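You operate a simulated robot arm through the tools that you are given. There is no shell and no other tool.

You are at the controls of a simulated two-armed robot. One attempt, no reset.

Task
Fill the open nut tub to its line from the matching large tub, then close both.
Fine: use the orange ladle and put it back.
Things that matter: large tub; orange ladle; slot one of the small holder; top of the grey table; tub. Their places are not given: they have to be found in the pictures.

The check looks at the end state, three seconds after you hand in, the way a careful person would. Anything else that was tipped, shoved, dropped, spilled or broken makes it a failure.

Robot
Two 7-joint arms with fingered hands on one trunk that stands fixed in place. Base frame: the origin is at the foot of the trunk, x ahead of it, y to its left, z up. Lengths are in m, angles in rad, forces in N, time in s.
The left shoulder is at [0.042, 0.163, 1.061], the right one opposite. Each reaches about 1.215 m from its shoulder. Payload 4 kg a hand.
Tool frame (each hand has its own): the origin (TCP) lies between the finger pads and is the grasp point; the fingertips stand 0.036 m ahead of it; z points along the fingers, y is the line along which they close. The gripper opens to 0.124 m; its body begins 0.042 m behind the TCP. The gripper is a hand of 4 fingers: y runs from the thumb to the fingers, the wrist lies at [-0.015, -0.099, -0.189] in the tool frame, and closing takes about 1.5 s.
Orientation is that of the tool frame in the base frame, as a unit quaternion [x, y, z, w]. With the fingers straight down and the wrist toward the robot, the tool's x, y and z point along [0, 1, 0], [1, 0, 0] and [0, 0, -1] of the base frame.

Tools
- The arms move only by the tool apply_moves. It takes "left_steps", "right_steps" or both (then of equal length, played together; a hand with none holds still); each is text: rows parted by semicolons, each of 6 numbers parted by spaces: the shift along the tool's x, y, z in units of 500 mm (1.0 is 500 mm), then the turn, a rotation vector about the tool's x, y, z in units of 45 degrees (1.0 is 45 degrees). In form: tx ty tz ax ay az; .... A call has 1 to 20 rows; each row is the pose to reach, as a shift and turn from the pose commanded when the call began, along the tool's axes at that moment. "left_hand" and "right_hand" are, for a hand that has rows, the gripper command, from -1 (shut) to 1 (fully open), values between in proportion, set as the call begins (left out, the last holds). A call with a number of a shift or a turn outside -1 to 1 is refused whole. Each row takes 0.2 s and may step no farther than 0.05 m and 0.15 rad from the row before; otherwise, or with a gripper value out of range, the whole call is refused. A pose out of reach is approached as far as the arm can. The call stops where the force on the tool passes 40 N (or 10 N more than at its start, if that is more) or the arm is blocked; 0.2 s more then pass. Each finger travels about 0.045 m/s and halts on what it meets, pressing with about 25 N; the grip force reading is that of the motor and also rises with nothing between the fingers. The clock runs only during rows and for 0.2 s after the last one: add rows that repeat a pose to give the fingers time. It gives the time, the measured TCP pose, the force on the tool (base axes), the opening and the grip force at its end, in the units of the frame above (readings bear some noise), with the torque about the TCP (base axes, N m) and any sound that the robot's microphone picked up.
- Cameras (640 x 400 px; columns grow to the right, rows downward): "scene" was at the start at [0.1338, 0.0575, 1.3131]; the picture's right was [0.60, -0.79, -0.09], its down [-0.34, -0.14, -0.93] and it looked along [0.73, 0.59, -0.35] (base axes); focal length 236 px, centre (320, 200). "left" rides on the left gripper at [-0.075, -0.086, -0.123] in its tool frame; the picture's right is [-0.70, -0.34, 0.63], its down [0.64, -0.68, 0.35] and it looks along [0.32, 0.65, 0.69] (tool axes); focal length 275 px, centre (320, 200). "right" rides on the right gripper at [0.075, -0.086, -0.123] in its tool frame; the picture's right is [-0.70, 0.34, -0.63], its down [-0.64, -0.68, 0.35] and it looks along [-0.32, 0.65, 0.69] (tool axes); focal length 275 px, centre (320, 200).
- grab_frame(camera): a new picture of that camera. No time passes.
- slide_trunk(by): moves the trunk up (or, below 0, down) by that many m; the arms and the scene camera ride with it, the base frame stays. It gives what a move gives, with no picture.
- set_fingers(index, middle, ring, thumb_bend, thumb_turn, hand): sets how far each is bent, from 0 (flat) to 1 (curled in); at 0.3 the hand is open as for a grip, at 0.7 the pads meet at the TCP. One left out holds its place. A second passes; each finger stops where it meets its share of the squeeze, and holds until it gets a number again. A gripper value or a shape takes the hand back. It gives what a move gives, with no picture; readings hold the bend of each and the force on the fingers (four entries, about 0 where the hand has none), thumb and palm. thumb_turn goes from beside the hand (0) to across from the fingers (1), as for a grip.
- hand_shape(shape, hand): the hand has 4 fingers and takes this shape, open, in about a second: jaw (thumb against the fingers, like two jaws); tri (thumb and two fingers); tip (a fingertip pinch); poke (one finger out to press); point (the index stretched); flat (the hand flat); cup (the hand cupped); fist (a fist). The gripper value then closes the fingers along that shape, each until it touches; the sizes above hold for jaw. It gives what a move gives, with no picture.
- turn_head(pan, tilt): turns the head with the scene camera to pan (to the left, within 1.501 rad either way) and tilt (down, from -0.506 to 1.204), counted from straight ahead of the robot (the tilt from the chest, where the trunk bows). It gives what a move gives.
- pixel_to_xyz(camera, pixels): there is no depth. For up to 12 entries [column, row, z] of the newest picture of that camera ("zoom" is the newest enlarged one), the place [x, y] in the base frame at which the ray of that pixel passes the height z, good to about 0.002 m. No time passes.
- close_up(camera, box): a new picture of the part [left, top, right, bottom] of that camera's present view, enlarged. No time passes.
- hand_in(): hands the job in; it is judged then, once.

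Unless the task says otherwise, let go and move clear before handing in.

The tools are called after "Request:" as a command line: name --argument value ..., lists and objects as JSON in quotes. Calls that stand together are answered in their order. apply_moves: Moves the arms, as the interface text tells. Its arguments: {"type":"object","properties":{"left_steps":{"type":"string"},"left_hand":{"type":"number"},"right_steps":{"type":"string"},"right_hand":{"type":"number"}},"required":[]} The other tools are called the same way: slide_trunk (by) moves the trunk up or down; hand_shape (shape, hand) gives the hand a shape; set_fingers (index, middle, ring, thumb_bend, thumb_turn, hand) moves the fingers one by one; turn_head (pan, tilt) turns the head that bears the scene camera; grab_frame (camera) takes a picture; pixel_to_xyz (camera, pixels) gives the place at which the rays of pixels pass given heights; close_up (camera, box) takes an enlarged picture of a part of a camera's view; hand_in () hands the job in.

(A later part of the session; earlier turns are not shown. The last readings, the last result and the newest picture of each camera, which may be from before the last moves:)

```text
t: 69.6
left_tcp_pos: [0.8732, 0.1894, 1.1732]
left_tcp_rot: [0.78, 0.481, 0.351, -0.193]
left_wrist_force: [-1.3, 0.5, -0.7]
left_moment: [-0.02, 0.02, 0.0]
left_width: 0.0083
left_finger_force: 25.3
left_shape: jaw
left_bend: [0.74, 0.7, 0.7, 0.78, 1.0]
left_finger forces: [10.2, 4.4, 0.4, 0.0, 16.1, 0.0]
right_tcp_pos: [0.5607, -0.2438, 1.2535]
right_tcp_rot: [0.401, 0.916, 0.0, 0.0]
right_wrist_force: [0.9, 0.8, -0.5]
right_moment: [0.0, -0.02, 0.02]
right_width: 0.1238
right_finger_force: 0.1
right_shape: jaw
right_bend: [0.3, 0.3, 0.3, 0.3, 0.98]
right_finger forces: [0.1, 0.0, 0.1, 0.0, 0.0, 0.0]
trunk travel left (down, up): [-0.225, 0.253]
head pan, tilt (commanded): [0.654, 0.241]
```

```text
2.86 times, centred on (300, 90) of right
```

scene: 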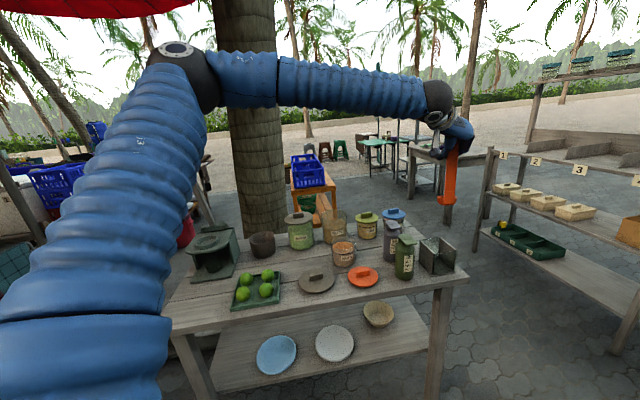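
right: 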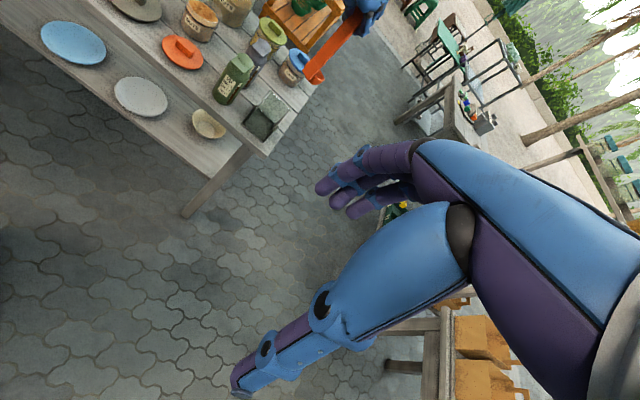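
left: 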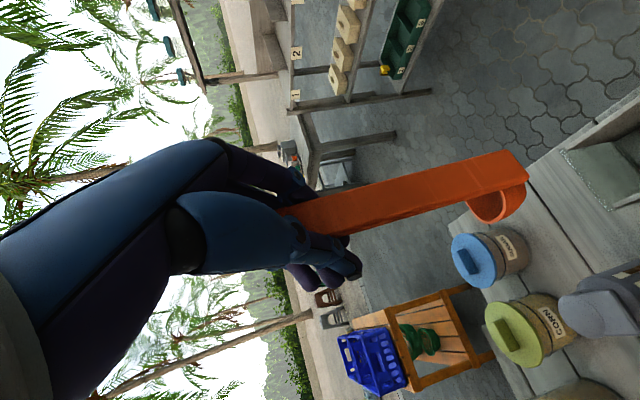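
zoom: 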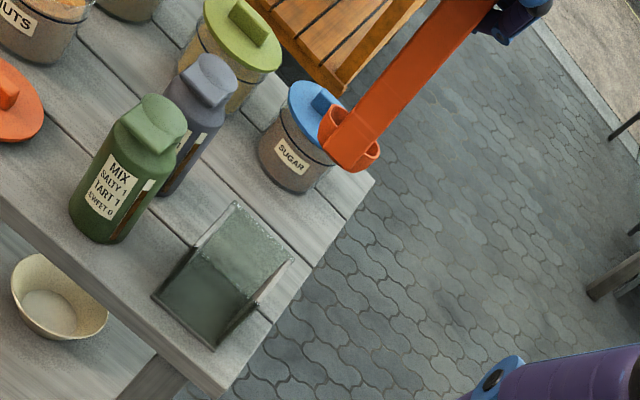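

The cup now appears symmetric behind the bar from the right camera (azimuth ≈43°). I refine the position of the handle's lower end and the box rim.

Request:
close_up --camera "left" --box '[440, 130, 550, 230]'

Request:
pixel_to_xyz --camera "scene" --pixels '[[449.1, 204.1, 1.0], [449.1, 204.1, 1.05]]'

```text
4.00 times, centred on (495, 180) of left
```

zoom: 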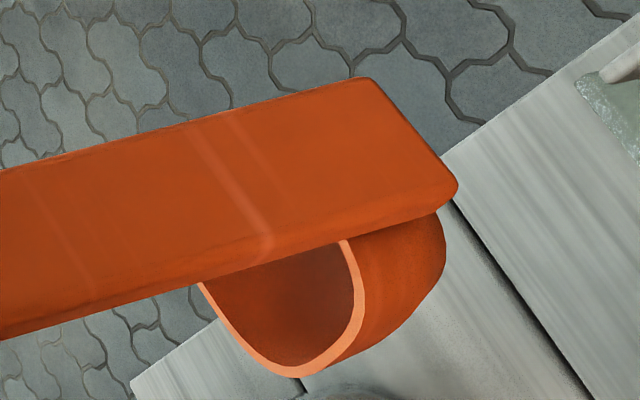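

```text
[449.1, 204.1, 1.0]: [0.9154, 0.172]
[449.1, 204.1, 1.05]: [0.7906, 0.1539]
```

Request:
pixel_to_xyz --camera "zoom" --pixels '[[413, 133, 1.0], [413, 133, 1.05], [285, 302, 1.0], [285, 302, 1.05], [370, 78, 1.01], [455, 185, 1.01]]'

Request:
grab_frame --camera "right"

Request:
pixel_to_xyz --camera "right" --pixels '[[304, 60, 1.0], [304, 60, 1.05], [249.5, 118.5, 0.853], [276, 142, 0.765]]'

Request:
close_up --camera "right" --box '[236, 80, 306, 150]'

```text
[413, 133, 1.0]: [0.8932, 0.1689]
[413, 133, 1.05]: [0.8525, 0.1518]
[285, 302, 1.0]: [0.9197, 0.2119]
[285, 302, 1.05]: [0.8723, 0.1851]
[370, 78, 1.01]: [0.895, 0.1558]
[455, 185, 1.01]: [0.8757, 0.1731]
```

```text
taken
```

right: 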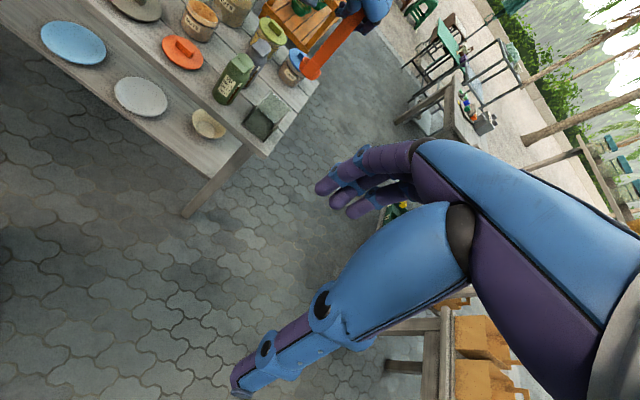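

```text
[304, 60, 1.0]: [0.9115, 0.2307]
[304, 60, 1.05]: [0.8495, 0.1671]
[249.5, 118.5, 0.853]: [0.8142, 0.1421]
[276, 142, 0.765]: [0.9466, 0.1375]
```

```text
5.71 times, centred on (271, 115) of right
```

zoom: 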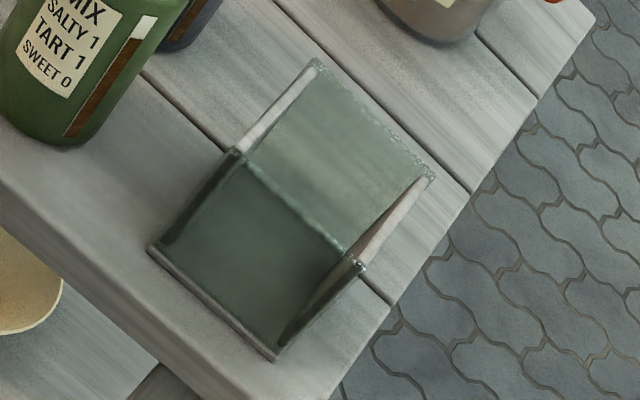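

Request:
pixel_to_xyz --camera "zoom" --pixels '[[240, 155, 0.853], [360, 265, 0.853], [432, 178, 0.853], [320, 62, 0.853], [148, 250, 0.762], [276, 360, 0.762], [236, 150, 0.853], [363, 270, 0.853]]'

```text
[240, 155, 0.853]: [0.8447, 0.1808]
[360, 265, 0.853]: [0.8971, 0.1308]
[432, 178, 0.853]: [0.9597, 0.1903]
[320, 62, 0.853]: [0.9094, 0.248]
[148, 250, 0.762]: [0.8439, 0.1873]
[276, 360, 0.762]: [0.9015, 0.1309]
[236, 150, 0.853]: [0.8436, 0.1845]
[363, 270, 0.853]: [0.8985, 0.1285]
```

Request:
close_up --camera "right" --box '[285, 30, 345, 90]'

Request:
close_up --camera "scene" --box '[430, 185, 460, 210]'

```text
6.67 times, centred on (315, 60) of right
```

zoom: 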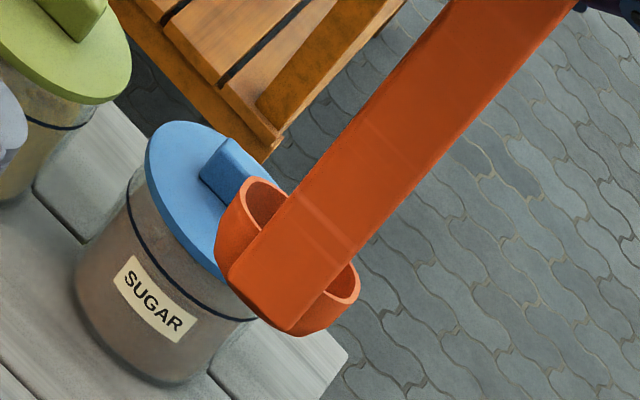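

```text
16.00 times, centred on (445, 198) of scene
```

zoom: 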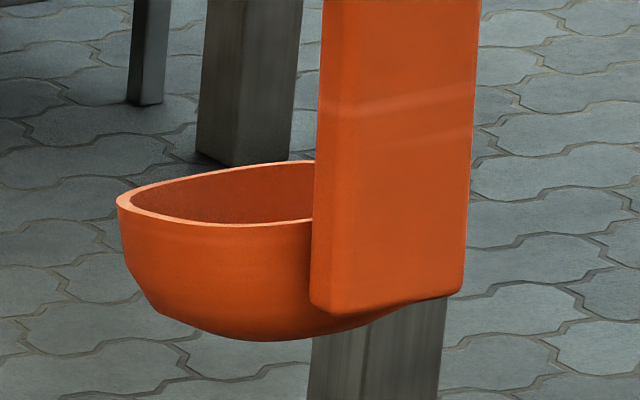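

Request:
pixel_to_xyz --camera "scene" --pixels '[[442.4, 197.7, 1.01], [442.4, 197.7, 1.03]]'

Request:
pixel_to_xyz --camera "right" --pixels '[[310.5, 69.3, 1.01], [310.5, 69.3, 1.03], [305, 75.5, 1.0], [305, 75.5, 1.02]]'

```text
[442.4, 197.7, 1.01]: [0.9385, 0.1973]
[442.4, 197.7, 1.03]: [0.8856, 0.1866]
```

```text
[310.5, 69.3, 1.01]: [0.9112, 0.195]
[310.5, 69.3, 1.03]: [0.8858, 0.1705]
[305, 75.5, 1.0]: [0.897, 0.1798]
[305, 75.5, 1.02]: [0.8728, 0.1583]
```

The box's top corners fix its centre at ≈(0.9027,0.1875); the ladle needs a ~6 mm shift toward the robot. I apply it and descend until the cup is just above the box rim.

Request:
apply_moves --left_steps "-0.0082 -0.0038 -0.009 0 0 0; -0.0522 -0.006 0.0318 0 0 0; -0.0962 -0.0082 0.0726 0 0 0; -0.1401 -0.0105 0.1134 0 0 0; -0.1841 -0.0127 0.1542 0 0 0; -0.1841 -0.0127 0.1542 0 0 0"

Request:
close_up --camera "right" --box '[230, 50, 330, 150]'

Request:
close_up --camera "scene" --box '[415, 190, 475, 280]'

Request:
close_up --camera "left" --box '[440, 130, 640, 290]'

```text
t: 71.0
left_tcp_pos: [0.8687, 0.184, 1.0511]
left_tcp_rot: [0.781, 0.481, 0.35, -0.192]
left_wrist_force: [0.0, 0.4, -0.1]
left_moment: [0.02, 0.03, 0.0]
left_width: 0.0082
left_finger_force: 25.0
left_shape: jaw
left_bend: [0.74, 0.7, 0.7, 0.78, 1.0]
left_finger forces: [10.3, 4.3, 0.4, 0.0, 16.1, 0.0]
right_tcp_pos: [0.5621, -0.2452, 1.253]
right_tcp_rot: [0.401, 0.916, 0.0, 0.0]
right_wrist_force: [-0.1, 0.3, 0.3]
right_moment: [0.02, -0.03, -0.02]
right_width: 0.1237
right_finger_force: 0.0
right_shape: jaw
right_bend: [0.3, 0.3, 0.3, 0.3, 0.98]
right_finger forces: [0.0, 0.0, 0.0, 0.0, 0.0, 0.0]
trunk travel left (down, up): [-0.225, 0.253]
head pan, tilt (commanded): [0.654, 0.241]
```

```text
4.00 times, centred on (280, 100) of right
```

zoom: 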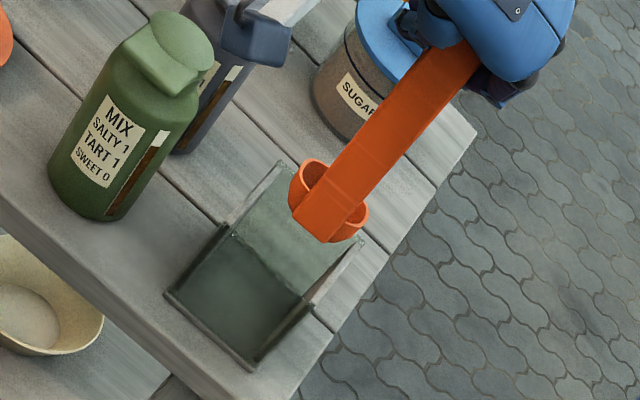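

```text
4.44 times, centred on (445, 235) of scene
```

zoom: 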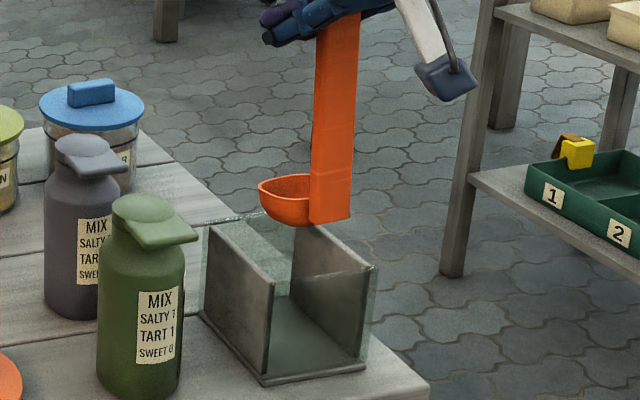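

```text
2.50 times, centred on (540, 210) of left
```

zoom: 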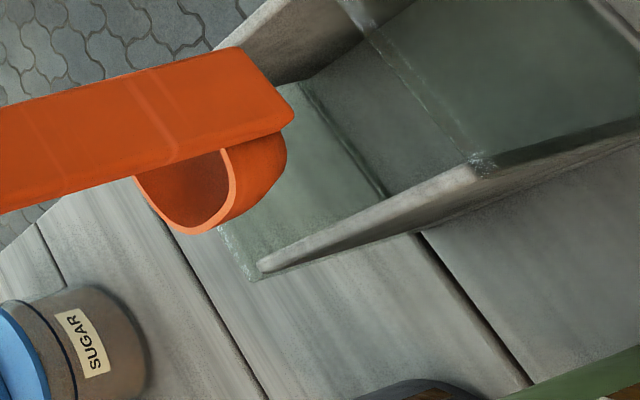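

Request:
grab_frame --camera "right"

Request:
pixel_to_xyz --camera "right" --pixels '[[278.5, 107, 0.885], [278.5, 107, 0.895]]'

Request:
pixel_to_xyz --camera "scene" --pixels '[[447.3, 239.5, 0.885], [447.3, 239.5, 0.895]]'

Request:
close_up --camera "scene" --box '[425, 220, 465, 280]'

Request:
close_up --camera "right" --box '[240, 80, 300, 150]'

```text
taken
```

right: 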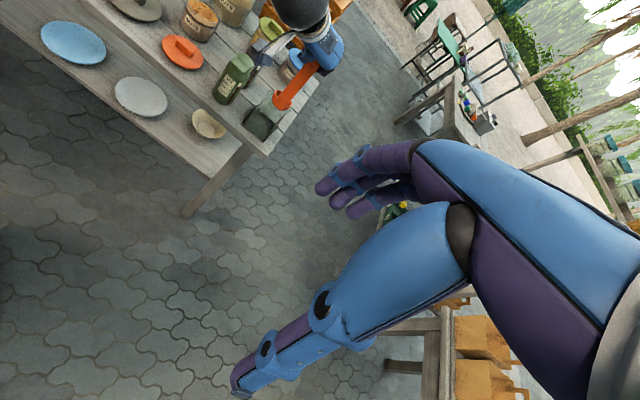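

```text
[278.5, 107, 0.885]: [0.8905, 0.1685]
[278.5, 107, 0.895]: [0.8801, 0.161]
```

```text
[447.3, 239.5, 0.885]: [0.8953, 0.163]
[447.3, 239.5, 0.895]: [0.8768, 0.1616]
```

```text
6.67 times, centred on (445, 250) of scene
```

zoom: 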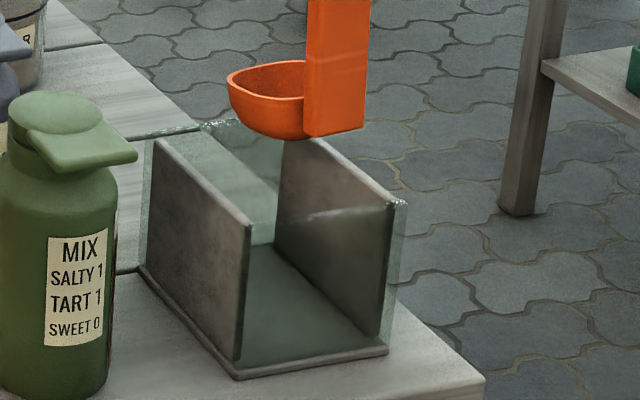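

```text
5.71 times, centred on (270, 115) of right
```

zoom: 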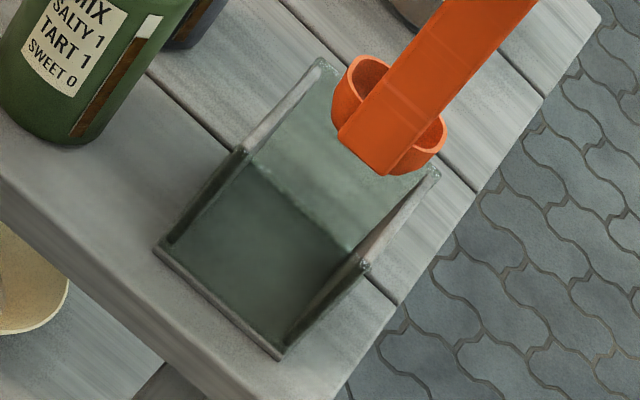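

The handle's lower end is at ≈(0.881,0.162,0.893), so the ladle is within ~3 mm of centred. I make a tiny correction and lower the cup 5 cm into the box.

Request:
apply_moves --left_steps "-0.0189 -0.0071 0.016 0 0 0; -0.0372 -0.008 0.033 0 0 0; -0.0556 -0.009 0.05 0 0 0; -0.0739 -0.0099 0.067 0 0 0; -0.0739 -0.0099 0.067 0 0 0"

Request:
close_up --camera "scene" --box '[425, 220, 465, 280]'

Request:
close_up --camera "right" --box '[240, 80, 300, 150]'

```text
t: 72.2
left_tcp_pos: [0.8637, 0.1842, 1.0031]
left_tcp_rot: [0.78, 0.482, 0.35, -0.192]
left_wrist_force: [1.6, 1.6, 21.4]
left_moment: [-0.15, -0.13, 0.06]
left_width: 0.0078
left_finger_force: 24.8
left_shape: jaw
left_bend: [0.74, 0.7, 0.7, 0.78, 1.0]
left_finger forces: [11.1, 7.8, 1.9, 0.0, 19.1, 0.1]
right_tcp_pos: [0.5602, -0.2458, 1.2537]
right_tcp_rot: [0.401, 0.916, 0.0, 0.0]
right_wrist_force: [0.5, 0.2, -0.6]
right_moment: [0.0, 0.03, 0.02]
right_width: 0.1237
right_finger_force: 0.2
right_shape: jaw
right_bend: [0.3, 0.3, 0.3, 0.3, 0.98]
right_finger forces: [0.0, 0.0, 0.1, 0.0, 0.0, 0.1]
trunk travel left (down, up): [-0.225, 0.253]
head pan, tilt (commanded): [0.654, 0.241]
```

```text
6.67 times, centred on (445, 250) of scene
```

zoom: 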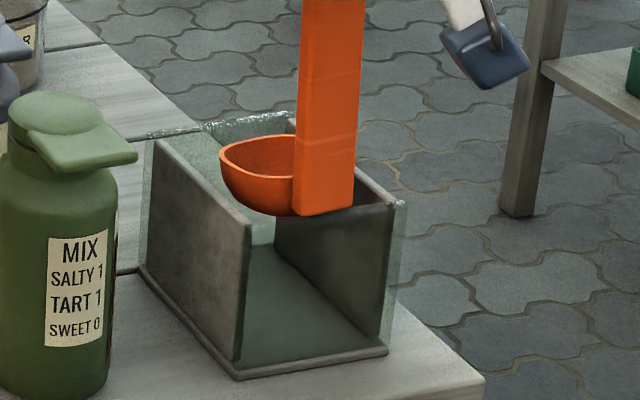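

```text
5.71 times, centred on (270, 115) of right
```

zoom: 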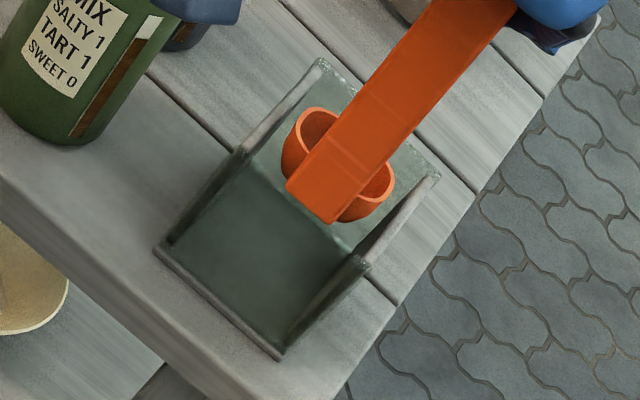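

There's 21 N upward: from the moment, the contact is at the front glass edge (bar bottom on it). I lift 2 cm and re-measure before shifting.

Request:
apply_moves --left_steps "0.0147 0.0007 -0.0136 0 0 0; 0.0293 0.0015 -0.0272 0 0 0; 0.0293 0.0015 -0.0272 0 0 0"

Request:
close_up --camera "scene" --box '[425, 190, 465, 260]'

Request:
close_up --camera "right" --box '[240, 80, 300, 150]'

Request:
close_up --camera "left" --box '[260, 110, 580, 310]'

```text
t: 73.0
left_tcp_pos: [0.8667, 0.1839, 1.0197]
left_tcp_rot: [0.781, 0.481, 0.349, -0.192]
left_wrist_force: [-0.1, -0.9, -1.7]
left_moment: [-0.02, 0.02, 0.03]
left_width: 0.0078
left_finger_force: 24.7
left_shape: jaw
left_bend: [0.74, 0.7, 0.7, 0.78, 1.0]
left_finger forces: [10.8, 5.3, 0.5, 0.0, 17.5, 0.0]
right_tcp_pos: [0.5615, -0.245, 1.2528]
right_tcp_rot: [0.401, 0.916, 0.0, 0.0]
right_wrist_force: [-0.2, 0.0, 0.3]
right_moment: [-0.01, 0.01, -0.03]
right_width: 0.1237
right_finger_force: 0.1
right_shape: jaw
right_bend: [0.3, 0.3, 0.3, 0.3, 0.98]
right_finger forces: [0.0, 0.0, 0.0, 0.0, 0.1, 0.0]
trunk travel left (down, up): [-0.225, 0.253]
head pan, tilt (commanded): [0.654, 0.241]
```

```text
5.71 times, centred on (445, 225) of scene
```

zoom: 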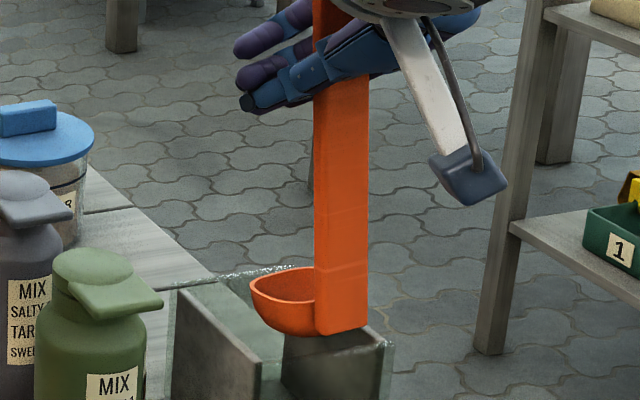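

```text
5.71 times, centred on (270, 115) of right
```

zoom: 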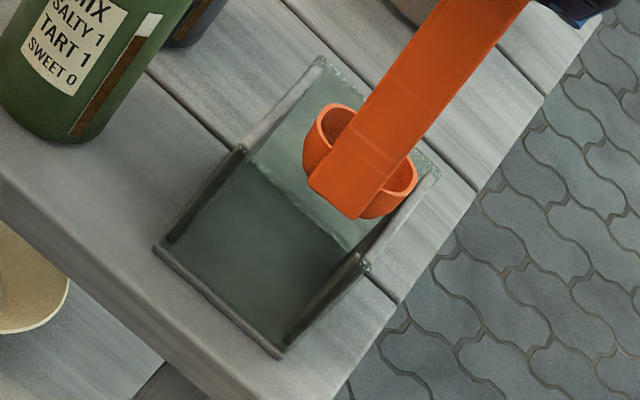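

```text
2.00 times, centred on (420, 210) of left
```

zoom: 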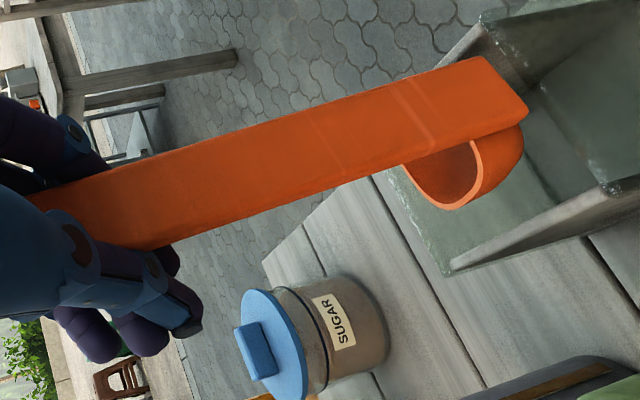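

Request:
pixel_to_xyz --camera "scene" --pixels '[[448.9, 248.3, 0.85], [448.9, 248.3, 0.87], [443, 240.5, 0.86], [443, 240.5, 0.88]]'

Request:
pixel_to_xyz --camera "right" --pixels '[[272.5, 115, 0.85], [272.5, 115, 0.87]]'

Request:
pixel_to_xyz --camera "zoom" --pixels '[[508, 85, 0.85], [508, 85, 0.87]]'

```text
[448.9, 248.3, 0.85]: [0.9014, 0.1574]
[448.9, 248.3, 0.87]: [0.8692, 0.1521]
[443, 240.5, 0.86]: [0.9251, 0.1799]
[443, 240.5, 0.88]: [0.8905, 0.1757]
```

```text
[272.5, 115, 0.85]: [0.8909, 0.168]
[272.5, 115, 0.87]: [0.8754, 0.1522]
```

```text
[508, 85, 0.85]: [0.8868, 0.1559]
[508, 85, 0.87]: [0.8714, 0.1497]
```

The contact pushed the bar: it now leans ≈6° with its bottom toward the right, B ≈(0.876,0.153,0.866). I raise 3 cm, correct the tilt by 6° about the box's depth axis, and shift so the bar will clear the front glass.

Request:
apply_moves --left_steps "0.044 0.0022 -0.0408 0 0 0; 0.0486 0.0152 -0.0351 0.0427 0.0202 0.0472; 0.0532 0.0282 -0.0294 0.0853 0.0404 0.0943; 0.0532 0.0282 -0.0294 0.0853 0.0404 0.0943"

Request:
close_up --camera "scene" --box '[425, 190, 465, 260]'

Request:
close_up --camera "right" --box '[240, 70, 310, 150]'

Request:
close_up --camera "left" --box '[260, 110, 580, 310]'

```text
t: 74.0
left_tcp_pos: [0.8806, 0.1849, 1.0517]
left_tcp_rot: [0.785, 0.46, 0.339, -0.24]
left_wrist_force: [-0.6, -0.3, 0.1]
left_moment: [-0.03, -0.02, 0.03]
left_width: 0.008
left_finger_force: 25.3
left_shape: jaw
left_bend: [0.74, 0.7, 0.7, 0.78, 1.0]
left_finger forces: [10.7, 5.3, 0.5, 0.0, 17.4, 0.0]
right_tcp_pos: [0.5606, -0.2432, 1.2541]
right_tcp_rot: [0.401, 0.916, 0.0, 0.0]
right_wrist_force: [0.4, 0.1, 0.6]
right_moment: [0.02, 0.03, -0.01]
right_width: 0.1236
right_finger_force: 0.1
right_shape: jaw
right_bend: [0.3, 0.3, 0.3, 0.3, 0.98]
right_finger forces: [0.0, 0.1, 0.0, 0.0, 0.0, 0.0]
trunk travel left (down, up): [-0.225, 0.253]
head pan, tilt (commanded): [0.654, 0.241]
```

```text
5.71 times, centred on (445, 225) of scene
```

zoom: 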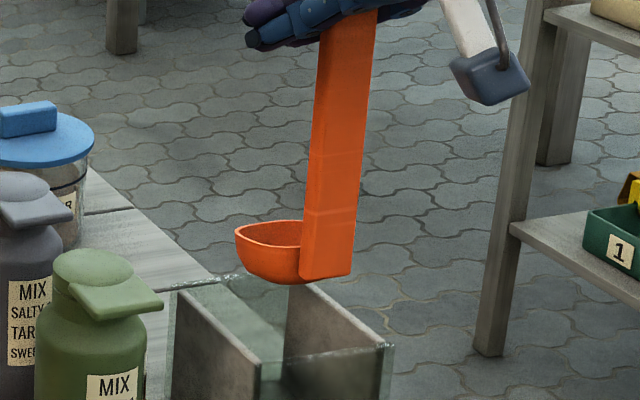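

```text
5.00 times, centred on (275, 110) of right
```

zoom: 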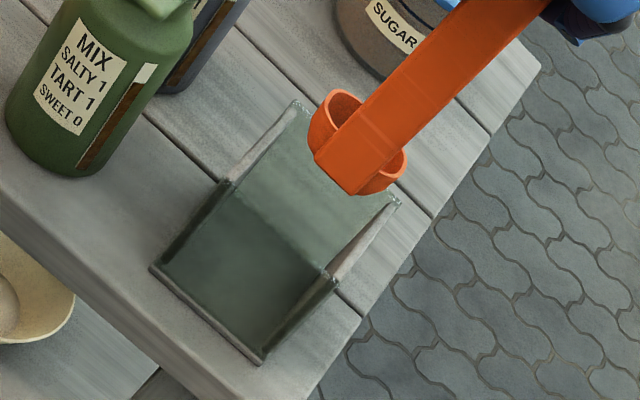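

```text
2.00 times, centred on (420, 210) of left
```

zoom: 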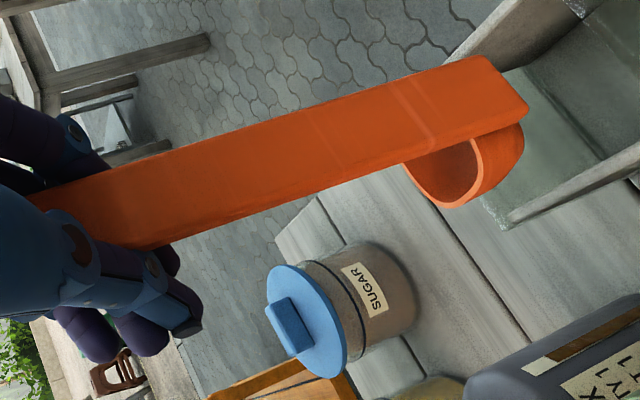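

Request:
pixel_to_xyz --camera "zoom" --pixels '[[505, 85, 0.88], [505, 85, 0.9], [482, 58, 0.893], [527, 110, 0.893]]'

Request:
pixel_to_xyz --camera "scene" --pixels '[[446.4, 238.5, 0.88], [446.4, 238.5, 0.9]]'

Request:
pixel_to_xyz --camera "right" --pixels '[[277.8, 105.6, 0.88], [277.8, 105.6, 0.9]]'

```text
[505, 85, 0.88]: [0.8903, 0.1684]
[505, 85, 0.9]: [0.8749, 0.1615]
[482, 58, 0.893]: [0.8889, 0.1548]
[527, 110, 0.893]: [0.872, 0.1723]
```

```text
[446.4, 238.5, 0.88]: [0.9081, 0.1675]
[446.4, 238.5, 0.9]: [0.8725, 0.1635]
```

```text
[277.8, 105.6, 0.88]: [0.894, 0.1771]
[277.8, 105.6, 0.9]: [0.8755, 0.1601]
```

All three cameras agree on B ≈(0.877,0.163,0.898), cup azimuth ≈44°. I shift 1.5 mm deeper and lower 6 cm in small steps.

Request:
apply_moves --left_steps "0.002 0.001 0.0022 0 0 0; -0.0206 0.003 0.0219 0 0 0; -0.0432 0.0049 0.0416 0 0 0; -0.0658 0.0069 0.0612 0 0 0; -0.0884 0.0088 0.0809 0 0 0"

Request:
close_up --camera "scene" --box '[425, 210, 465, 280]'

Request:
close_up --camera "right" --box '[240, 80, 300, 150]'

```text
t: 75.2
left_tcp_pos: [0.8807, 0.1879, 0.9914]
left_tcp_rot: [0.785, 0.46, 0.339, -0.24]
left_wrist_force: [0.8, -0.1, -0.6]
left_moment: [0.03, -0.01, -0.03]
left_width: 0.0081
left_finger_force: 25.1
left_shape: jaw
left_bend: [0.74, 0.7, 0.7, 0.78, 1.0]
left_finger forces: [10.6, 5.4, 0.5, 0.0, 17.3, 0.1]
right_tcp_pos: [0.5618, -0.2436, 1.2523]
right_tcp_rot: [0.401, 0.916, -0.001, -0.001]
right_wrist_force: [0.1, -0.4, 0.9]
right_moment: [0.02, -0.01, -0.01]
right_width: 0.1238
right_finger_force: 0.0
right_shape: jaw
right_bend: [0.3, 0.3, 0.3, 0.3, 0.98]
right_finger forces: [0.1, 0.0, 0.0, 0.0, 0.0, 0.0]
trunk travel left (down, up): [-0.225, 0.253]
head pan, tilt (commanded): [0.654, 0.241]
```

```text
5.71 times, centred on (445, 245) of scene
```

zoom: 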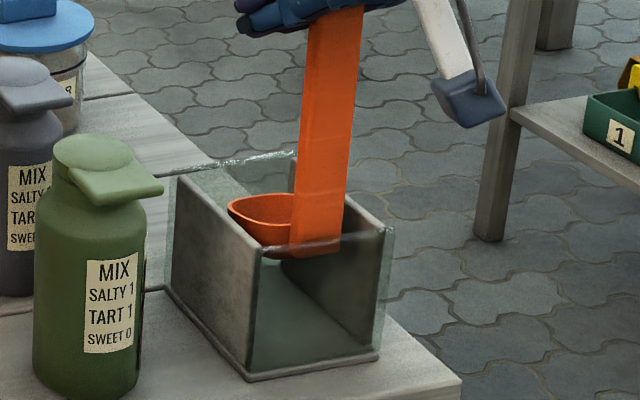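

```text
5.71 times, centred on (270, 115) of right
```

zoom: 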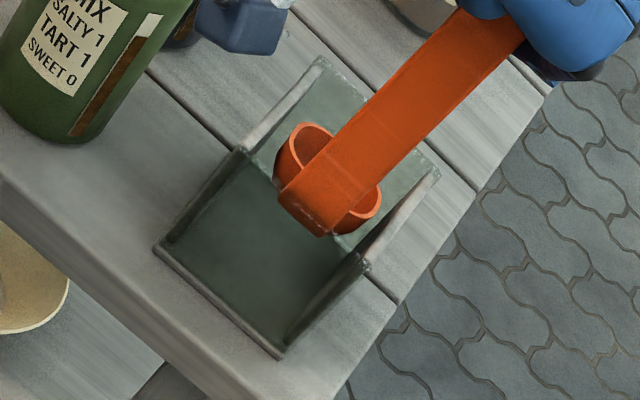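

The cup and bar bottom are now inside the box with no contact force. I lower another 5 cm.

Request:
apply_moves --left_steps "-0.0188 0.0016 0.0164 0 0 0; -0.0377 0.0033 0.0328 0 0 0; -0.0565 0.0049 0.0492 0 0 0; -0.0753 0.0065 0.0656 0 0 0; -0.0753 0.0065 0.0656 0 0 0"

Request:
close_up --camera "scene" --box '[425, 210, 465, 280]'

Request:
close_up --camera "right" --box '[240, 80, 300, 150]'

```text
t: 76.4
left_tcp_pos: [0.8819, 0.1859, 0.9408]
left_tcp_rot: [0.785, 0.459, 0.339, -0.239]
left_wrist_force: [-0.2, 0.0, 3.7]
left_moment: [-0.05, -0.02, -0.03]
left_width: 0.0077
left_finger_force: 25.0
left_shape: jaw
left_bend: [0.74, 0.7, 0.7, 0.78, 1.0]
left_finger forces: [10.5, 5.5, 0.6, 0.0, 17.7, 0.0]
right_tcp_pos: [0.561, -0.2449, 1.2538]
right_tcp_rot: [0.401, 0.916, 0.0, 0.0]
right_wrist_force: [0.4, -0.3, 0.1]
right_moment: [-0.03, -0.03, 0.02]
right_width: 0.1238
right_finger_force: 0.1
right_shape: jaw
right_bend: [0.3, 0.3, 0.3, 0.3, 0.98]
right_finger forces: [0.1, 0.1, 0.0, 0.1, 0.0, 0.1]
trunk travel left (down, up): [-0.225, 0.253]
head pan, tilt (commanded): [0.654, 0.241]
```

```text
5.71 times, centred on (445, 245) of scene
```

zoom: 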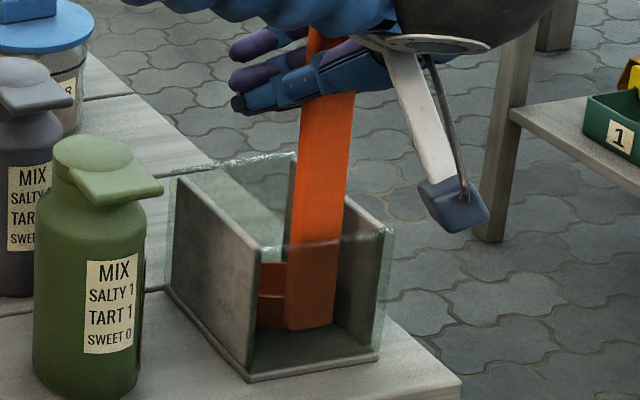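

```text
5.71 times, centred on (270, 115) of right
```

zoom: 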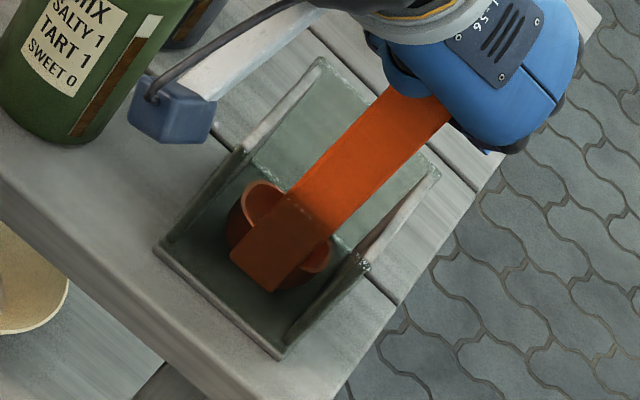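

The cup touches the box floor (3.7 N). I open the hand to release the ladle.

Request:
apply_moves --left_steps "0 0 0 0 0 0; 0 0 0 0 0 0; 0 0 0 0 0 0; 0 0 0 0 0 0; 0 0 0 0 0 0; 0 0 0 0 0 0; 0 0 0 0 0 0; 0 0 0 0 0 0" --left_hand 0.3

Request:
close_up --camera "scene" --box '[425, 200, 465, 280]'

Request:
close_up --camera "right" --box '[240, 60, 320, 150]'

Request:
grab_frame --camera "left"

```text
t: 78.2
left_tcp_pos: [0.8816, 0.1865, 0.9401]
left_tcp_rot: [0.785, 0.461, 0.338, -0.24]
left_wrist_force: [-0.8, 0.7, -0.1]
left_moment: [-0.01, 0.01, 0.03]
left_width: 0.0804
left_finger_force: 0.0
left_shape: jaw
left_bend: [0.36, 0.4, 0.38, 0.52, 0.99]
left_finger forces: [0.0, 0.1, 0.0, 0.0, 0.0, 0.0]
right_tcp_pos: [0.5613, -0.2448, 1.2533]
right_tcp_rot: [0.401, 0.916, 0.0, -0.001]
right_wrist_force: [0.3, -0.8, -0.2]
right_moment: [0.02, 0.0, 0.01]
right_width: 0.1239
right_finger_force: 0.1
right_shape: jaw
right_bend: [0.3, 0.3, 0.3, 0.3, 0.98]
right_finger forces: [0.0, 0.0, 0.1, 0.1, 0.1, 0.0]
trunk travel left (down, up): [-0.225, 0.253]
head pan, tilt (commanded): [0.654, 0.241]
```

```text
5.00 times, centred on (445, 240) of scene
```

zoom: 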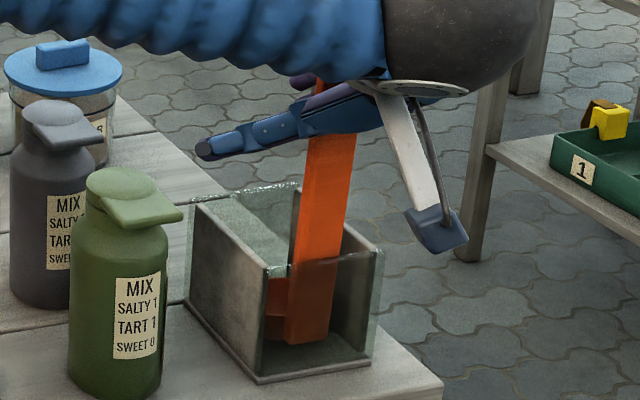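

```text
4.44 times, centred on (280, 105) of right
```

zoom: 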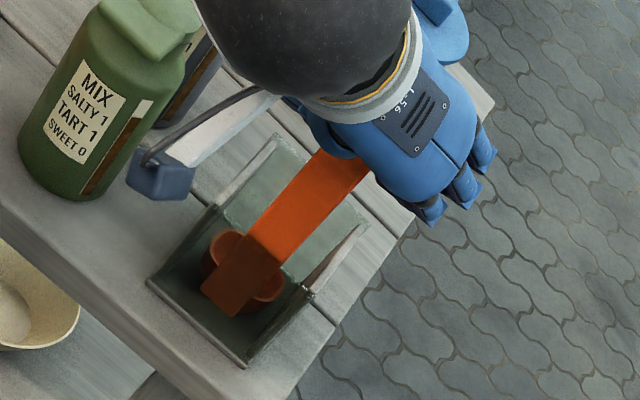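

```text
taken
```

left: 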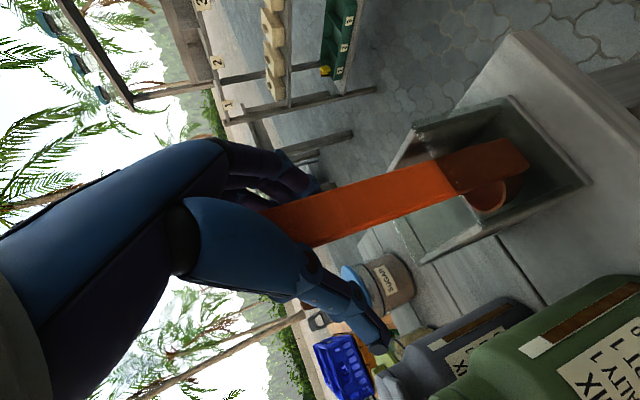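

The ladle stands released in the holder. I back the open hand straight away from the bar along its own axis.

Request:
apply_moves --left_steps "0 0 -0.03 0 0 0; 0 0 -0.07 0 0 0; 0 0 -0.12 0 0 0; 0 0 -0.17 0 0 0; 0 0 -0.22 0 0 0; 0 0 -0.28 0 0 0"

Request:
close_up --camera "scene" --box '[400, 180, 480, 290]'

Request:
close_up --camera "right" --box '[240, 60, 320, 150]'

Request:
grab_frame --camera "left"

```text
t: 79.6
left_tcp_pos: [0.8208, 0.1392, 1.0305]
left_tcp_rot: [0.786, 0.46, 0.338, -0.238]
left_wrist_force: [-0.6, -0.4, -0.4]
left_moment: [0.04, 0.0, -0.01]
left_width: 0.0809
left_finger_force: 0.1
left_shape: jaw
left_bend: [0.36, 0.4, 0.38, 0.52, 0.99]
left_finger forces: [0.0, 0.0, 0.0, 0.0, 0.0, 0.1]
left hand out of reach, approached as far as the arm can: row 2, 3, 4, 5, 6
right_tcp_pos: [0.56, -0.2454, 1.2532]
right_tcp_rot: [0.401, 0.916, 0.0, 0.0]
right_wrist_force: [0.4, 0.6, 0.3]
right_moment: [0.04, 0.01, -0.01]
right_width: 0.1236
right_finger_force: 0.0
right_shape: jaw
right_bend: [0.3, 0.3, 0.3, 0.3, 0.98]
right_finger forces: [0.1, 0.1, 0.0, 0.0, 0.0, 0.0]
trunk travel left (down, up): [-0.225, 0.253]
head pan, tilt (commanded): [0.654, 0.241]
```

```text
3.64 times, centred on (440, 235) of scene
```

zoom: 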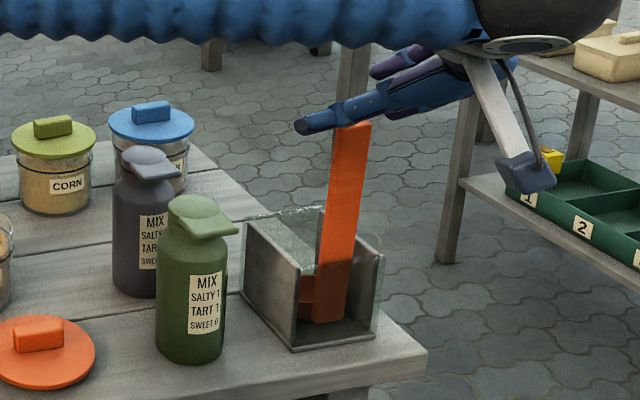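

```text
4.44 times, centred on (280, 105) of right
```

zoom: 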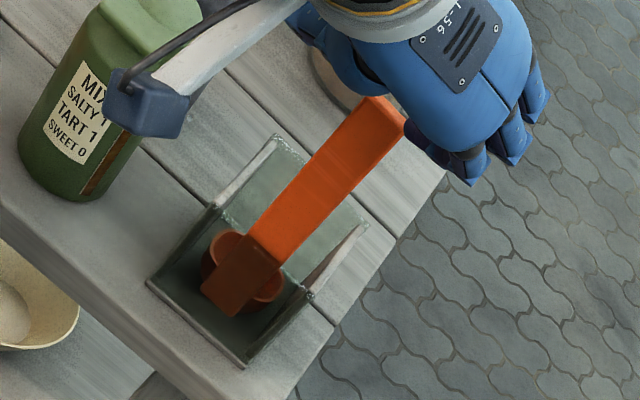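

```text
taken
```

left: 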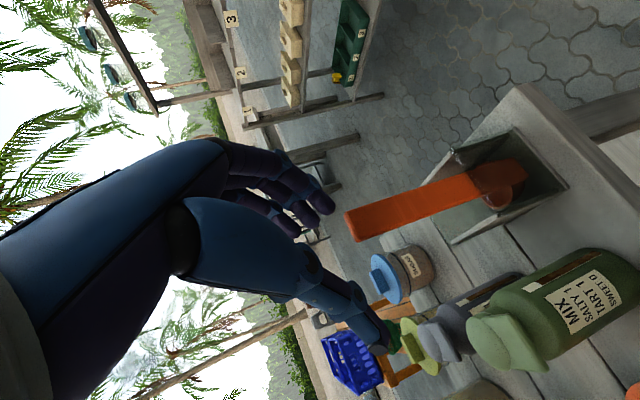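

The ladle stands in the holder, and the hand is clear of it. I raise the hand straight up.

Request:
apply_moves --left_steps "0.0301 -0.0026 -0.0262 0 0 0; 0.0602 -0.0052 -0.0525 0 0 0; 0.0903 -0.0078 -0.0787 0 0 0; 0.1205 -0.0104 -0.1049 0 0 0; 0.1506 -0.013 -0.1312 0 0 0; 0.1807 -0.0156 -0.1574 0 0 0"

Request:
grab_frame --camera "scene"

Request:
close_up --camera "scene" --box '[410, 210, 474, 280]'

```text
t: 81.0
left_tcp_pos: [0.8166, 0.1506, 1.1488]
left_tcp_rot: [0.785, 0.46, 0.339, -0.239]
left_wrist_force: [0.3, -0.8, 0.1]
left_moment: [0.0, 0.02, -0.01]
left_width: 0.0806
left_finger_force: 0.0
left_shape: jaw
left_bend: [0.36, 0.4, 0.38, 0.52, 0.99]
left_finger forces: [0.1, 0.0, 0.0, 0.0, 0.0, 0.0]
left hand out of reach, approached as far as the arm can: row 4, 5, 6
right_tcp_pos: [0.5603, -0.2452, 1.254]
right_tcp_rot: [0.402, 0.916, 0.0, 0.0]
right_wrist_force: [-0.4, -0.5, 0.8]
right_moment: [-0.01, -0.03, 0.0]
right_width: 0.1238
right_finger_force: 0.0
right_shape: jaw
right_bend: [0.3, 0.3, 0.3, 0.3, 0.98]
right_finger forces: [0.1, 0.0, 0.0, 0.0, 0.0, 0.0]
trunk travel left (down, up): [-0.225, 0.253]
head pan, tilt (commanded): [0.654, 0.241]
```

```text
taken
```

scene: 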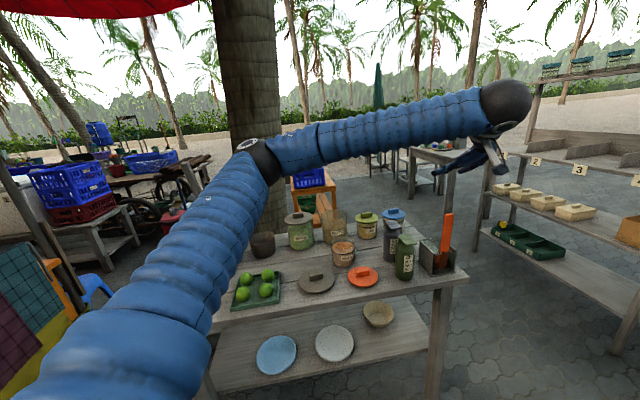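

```text
5.71 times, centred on (442, 245) of scene
```

zoom: 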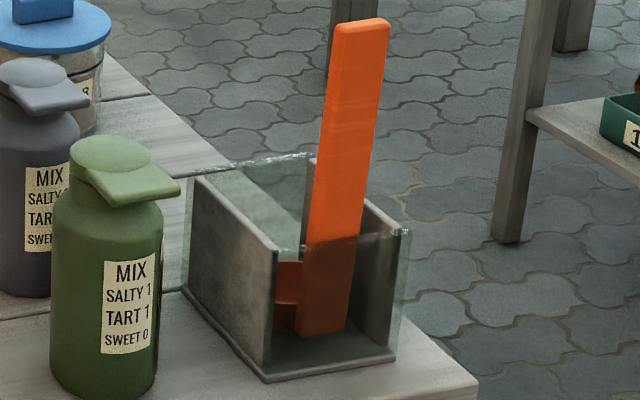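

The ladle is back, upright in the holder. Next the grey lid: I swing the left hand back toward the lid on the table, first half of the reorientation.

Request:
apply_moves --left_steps "0.0178 -0.0488 0.0253 0.0397 -0.0614 -0.0983; 0.0355 -0.0977 0.0506 0.0794 -0.1228 -0.1965; 0.0533 -0.1465 0.0758 0.1191 -0.1841 -0.2948; 0.071 -0.1953 0.1011 0.1588 -0.2455 -0.393; 0.0888 -0.2441 0.1264 0.1984 -0.3069 -0.4913; 0.1065 -0.293 0.1517 0.2381 -0.3683 -0.5895; 0.1243 -0.3418 0.1769 0.2778 -0.4296 -0.6878; 0.142 -0.3906 0.2022 0.3175 -0.491 -0.786; 0.142 -0.3906 0.2022 0.3175 -0.491 -0.786"

Request:
grab_frame --camera "scene"

```text
t: 83.0
left_tcp_pos: [0.7012, 0.3504, 1.1461]
left_tcp_rot: [0.623, 0.75, 0.182, -0.129]
left_wrist_force: [-0.4, -0.3, 0.4]
left_moment: [0.02, 0.03, 0.0]
left_width: 0.0805
left_finger_force: 0.0
left_shape: jaw
left_bend: [0.36, 0.4, 0.38, 0.52, 0.99]
left_finger forces: [0.1, 0.0, 0.0, 0.0, 0.0, 0.0]
right_tcp_pos: [0.5625, -0.2463, 1.2536]
right_tcp_rot: [0.401, 0.916, 0.0, -0.001]
right_wrist_force: [0.2, 0.0, -0.8]
right_moment: [0.01, -0.03, -0.02]
right_width: 0.1239
right_finger_force: 0.0
right_shape: jaw
right_bend: [0.3, 0.3, 0.3, 0.3, 0.98]
right_finger forces: [0.1, 0.1, 0.0, 0.0, 0.1, 0.0]
trunk travel left (down, up): [-0.225, 0.253]
head pan, tilt (commanded): [0.654, 0.241]
```

```text
taken
```

scene: 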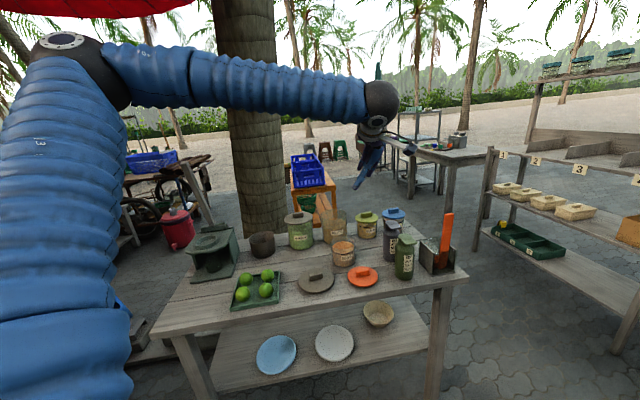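

Going well. Second half of the reorientation, moving over the grey lid on the table.

Request:
apply_moves --left_steps "0.0303 -0.0158 0.0305 0.0397 -0.0614 -0.0983; 0.0605 -0.0316 0.061 0.0794 -0.1228 -0.1965; 0.0908 -0.0474 0.0914 0.1191 -0.1841 -0.2948; 0.121 -0.0632 0.1219 0.1588 -0.2455 -0.393; 0.1513 -0.079 0.1524 0.1984 -0.3069 -0.4913; 0.1815 -0.0948 0.1829 0.2381 -0.3683 -0.5895; 0.2118 -0.1106 0.2133 0.2778 -0.4296 -0.6878; 0.242 -0.1264 0.2438 0.3175 -0.491 -0.786; 0.242 -0.1264 0.2438 0.3175 -0.491 -0.786" --left_hand 0.0

Request:
grab_frame --camera "left"

Request:
close_up --camera "scene" --box '[280, 190, 400, 310]'

```text
t: 85.0
left_tcp_pos: [0.6201, 0.4996, 1.0808]
left_tcp_rot: [0.371, 0.929, -0.001, 0.001]
left_wrist_force: [-0.1, 0.9, -0.2]
left_moment: [0.02, -0.01, 0.01]
left_width: 0.0622
left_finger_force: 0.0
left_shape: jaw
left_bend: [0.42, 0.45, 0.44, 0.56, 1.0]
left_finger forces: [0.1, 0.0, 0.0, 0.0, 0.0, 0.1]
right_tcp_pos: [0.5612, -0.2453, 1.2525]
right_tcp_rot: [0.401, 0.916, 0.0, -0.001]
right_wrist_force: [0.2, -0.5, -0.2]
right_moment: [0.01, 0.0, 0.01]
right_width: 0.1237
right_finger_force: 0.1
right_shape: jaw
right_bend: [0.3, 0.3, 0.3, 0.3, 0.98]
right_finger forces: [0.0, 0.0, 0.0, 0.0, 0.1, 0.0]
trunk travel left (down, up): [-0.225, 0.253]
head pan, tilt (commanded): [0.654, 0.241]
```

```text
taken
```

left: 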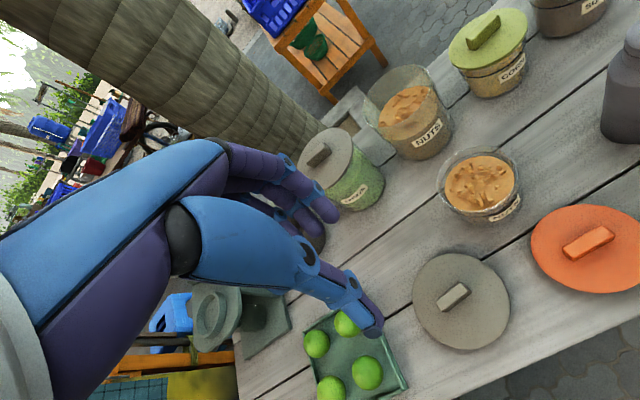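

```text
3.33 times, centred on (340, 250) of scene
```

zoom: 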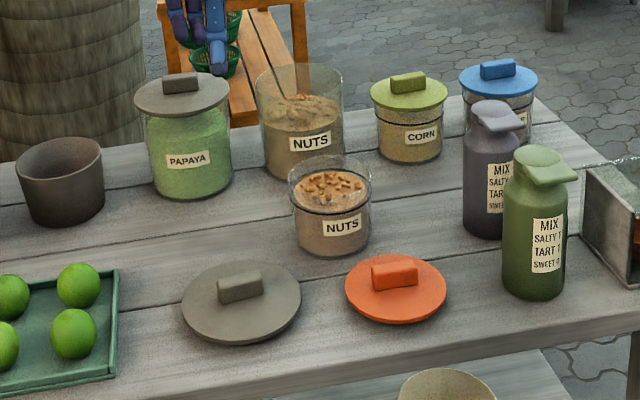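

The hand is back at the lid-gripping orientation above the grey lid. I zoom in to fix its handle position.

Request:
close_up --camera "left" --box '[400, 240, 520, 360]'

```text
3.33 times, centred on (460, 300) of left
```

zoom: 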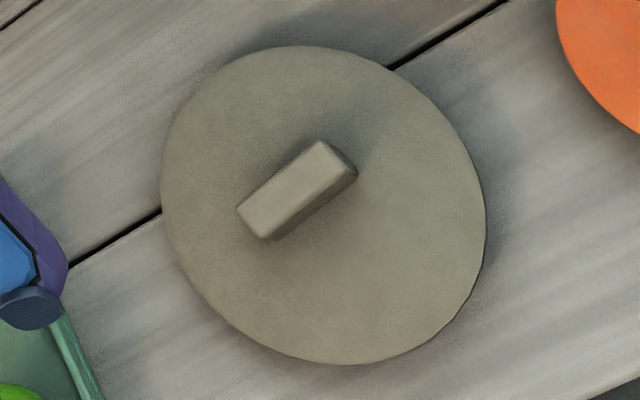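

Request:
pixel_to_xyz --camera "zoom" --pixels '[[292, 190, 0.8], [292, 190, 0.795], [237, 210, 0.8], [320, 142, 0.8], [268, 238, 0.8], [346, 166, 0.8], [323, 205, 0.778], [163, 200, 0.775], [486, 220, 0.775]]'

Request:
close_up --camera "scene" --box '[290, 255, 340, 300]'

```text
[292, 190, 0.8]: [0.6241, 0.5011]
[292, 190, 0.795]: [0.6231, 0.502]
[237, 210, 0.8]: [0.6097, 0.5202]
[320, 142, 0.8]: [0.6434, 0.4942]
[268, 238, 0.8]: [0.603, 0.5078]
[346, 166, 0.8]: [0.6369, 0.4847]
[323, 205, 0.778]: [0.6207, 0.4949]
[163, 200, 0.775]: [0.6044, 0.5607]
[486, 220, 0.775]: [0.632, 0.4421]
```

```text
8.89 times, centred on (315, 278) of scene
```

zoom: 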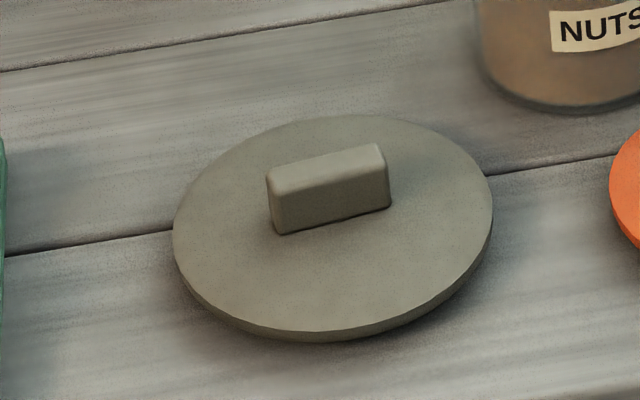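

Request:
pixel_to_xyz --camera "zoom" --pixels '[[276, 233, 0.78], [389, 209, 0.78], [268, 185, 0.8], [380, 148, 0.8], [283, 165, 0.8], [174, 225, 0.775], [492, 200, 0.775], [335, 115, 0.775], [315, 335, 0.765]]'

```text
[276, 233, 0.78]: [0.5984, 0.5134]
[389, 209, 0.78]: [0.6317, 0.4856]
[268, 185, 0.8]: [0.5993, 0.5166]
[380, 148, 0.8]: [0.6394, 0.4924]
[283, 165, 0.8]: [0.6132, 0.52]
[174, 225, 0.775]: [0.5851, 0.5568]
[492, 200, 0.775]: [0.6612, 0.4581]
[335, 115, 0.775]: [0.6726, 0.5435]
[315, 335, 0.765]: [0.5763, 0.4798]
```

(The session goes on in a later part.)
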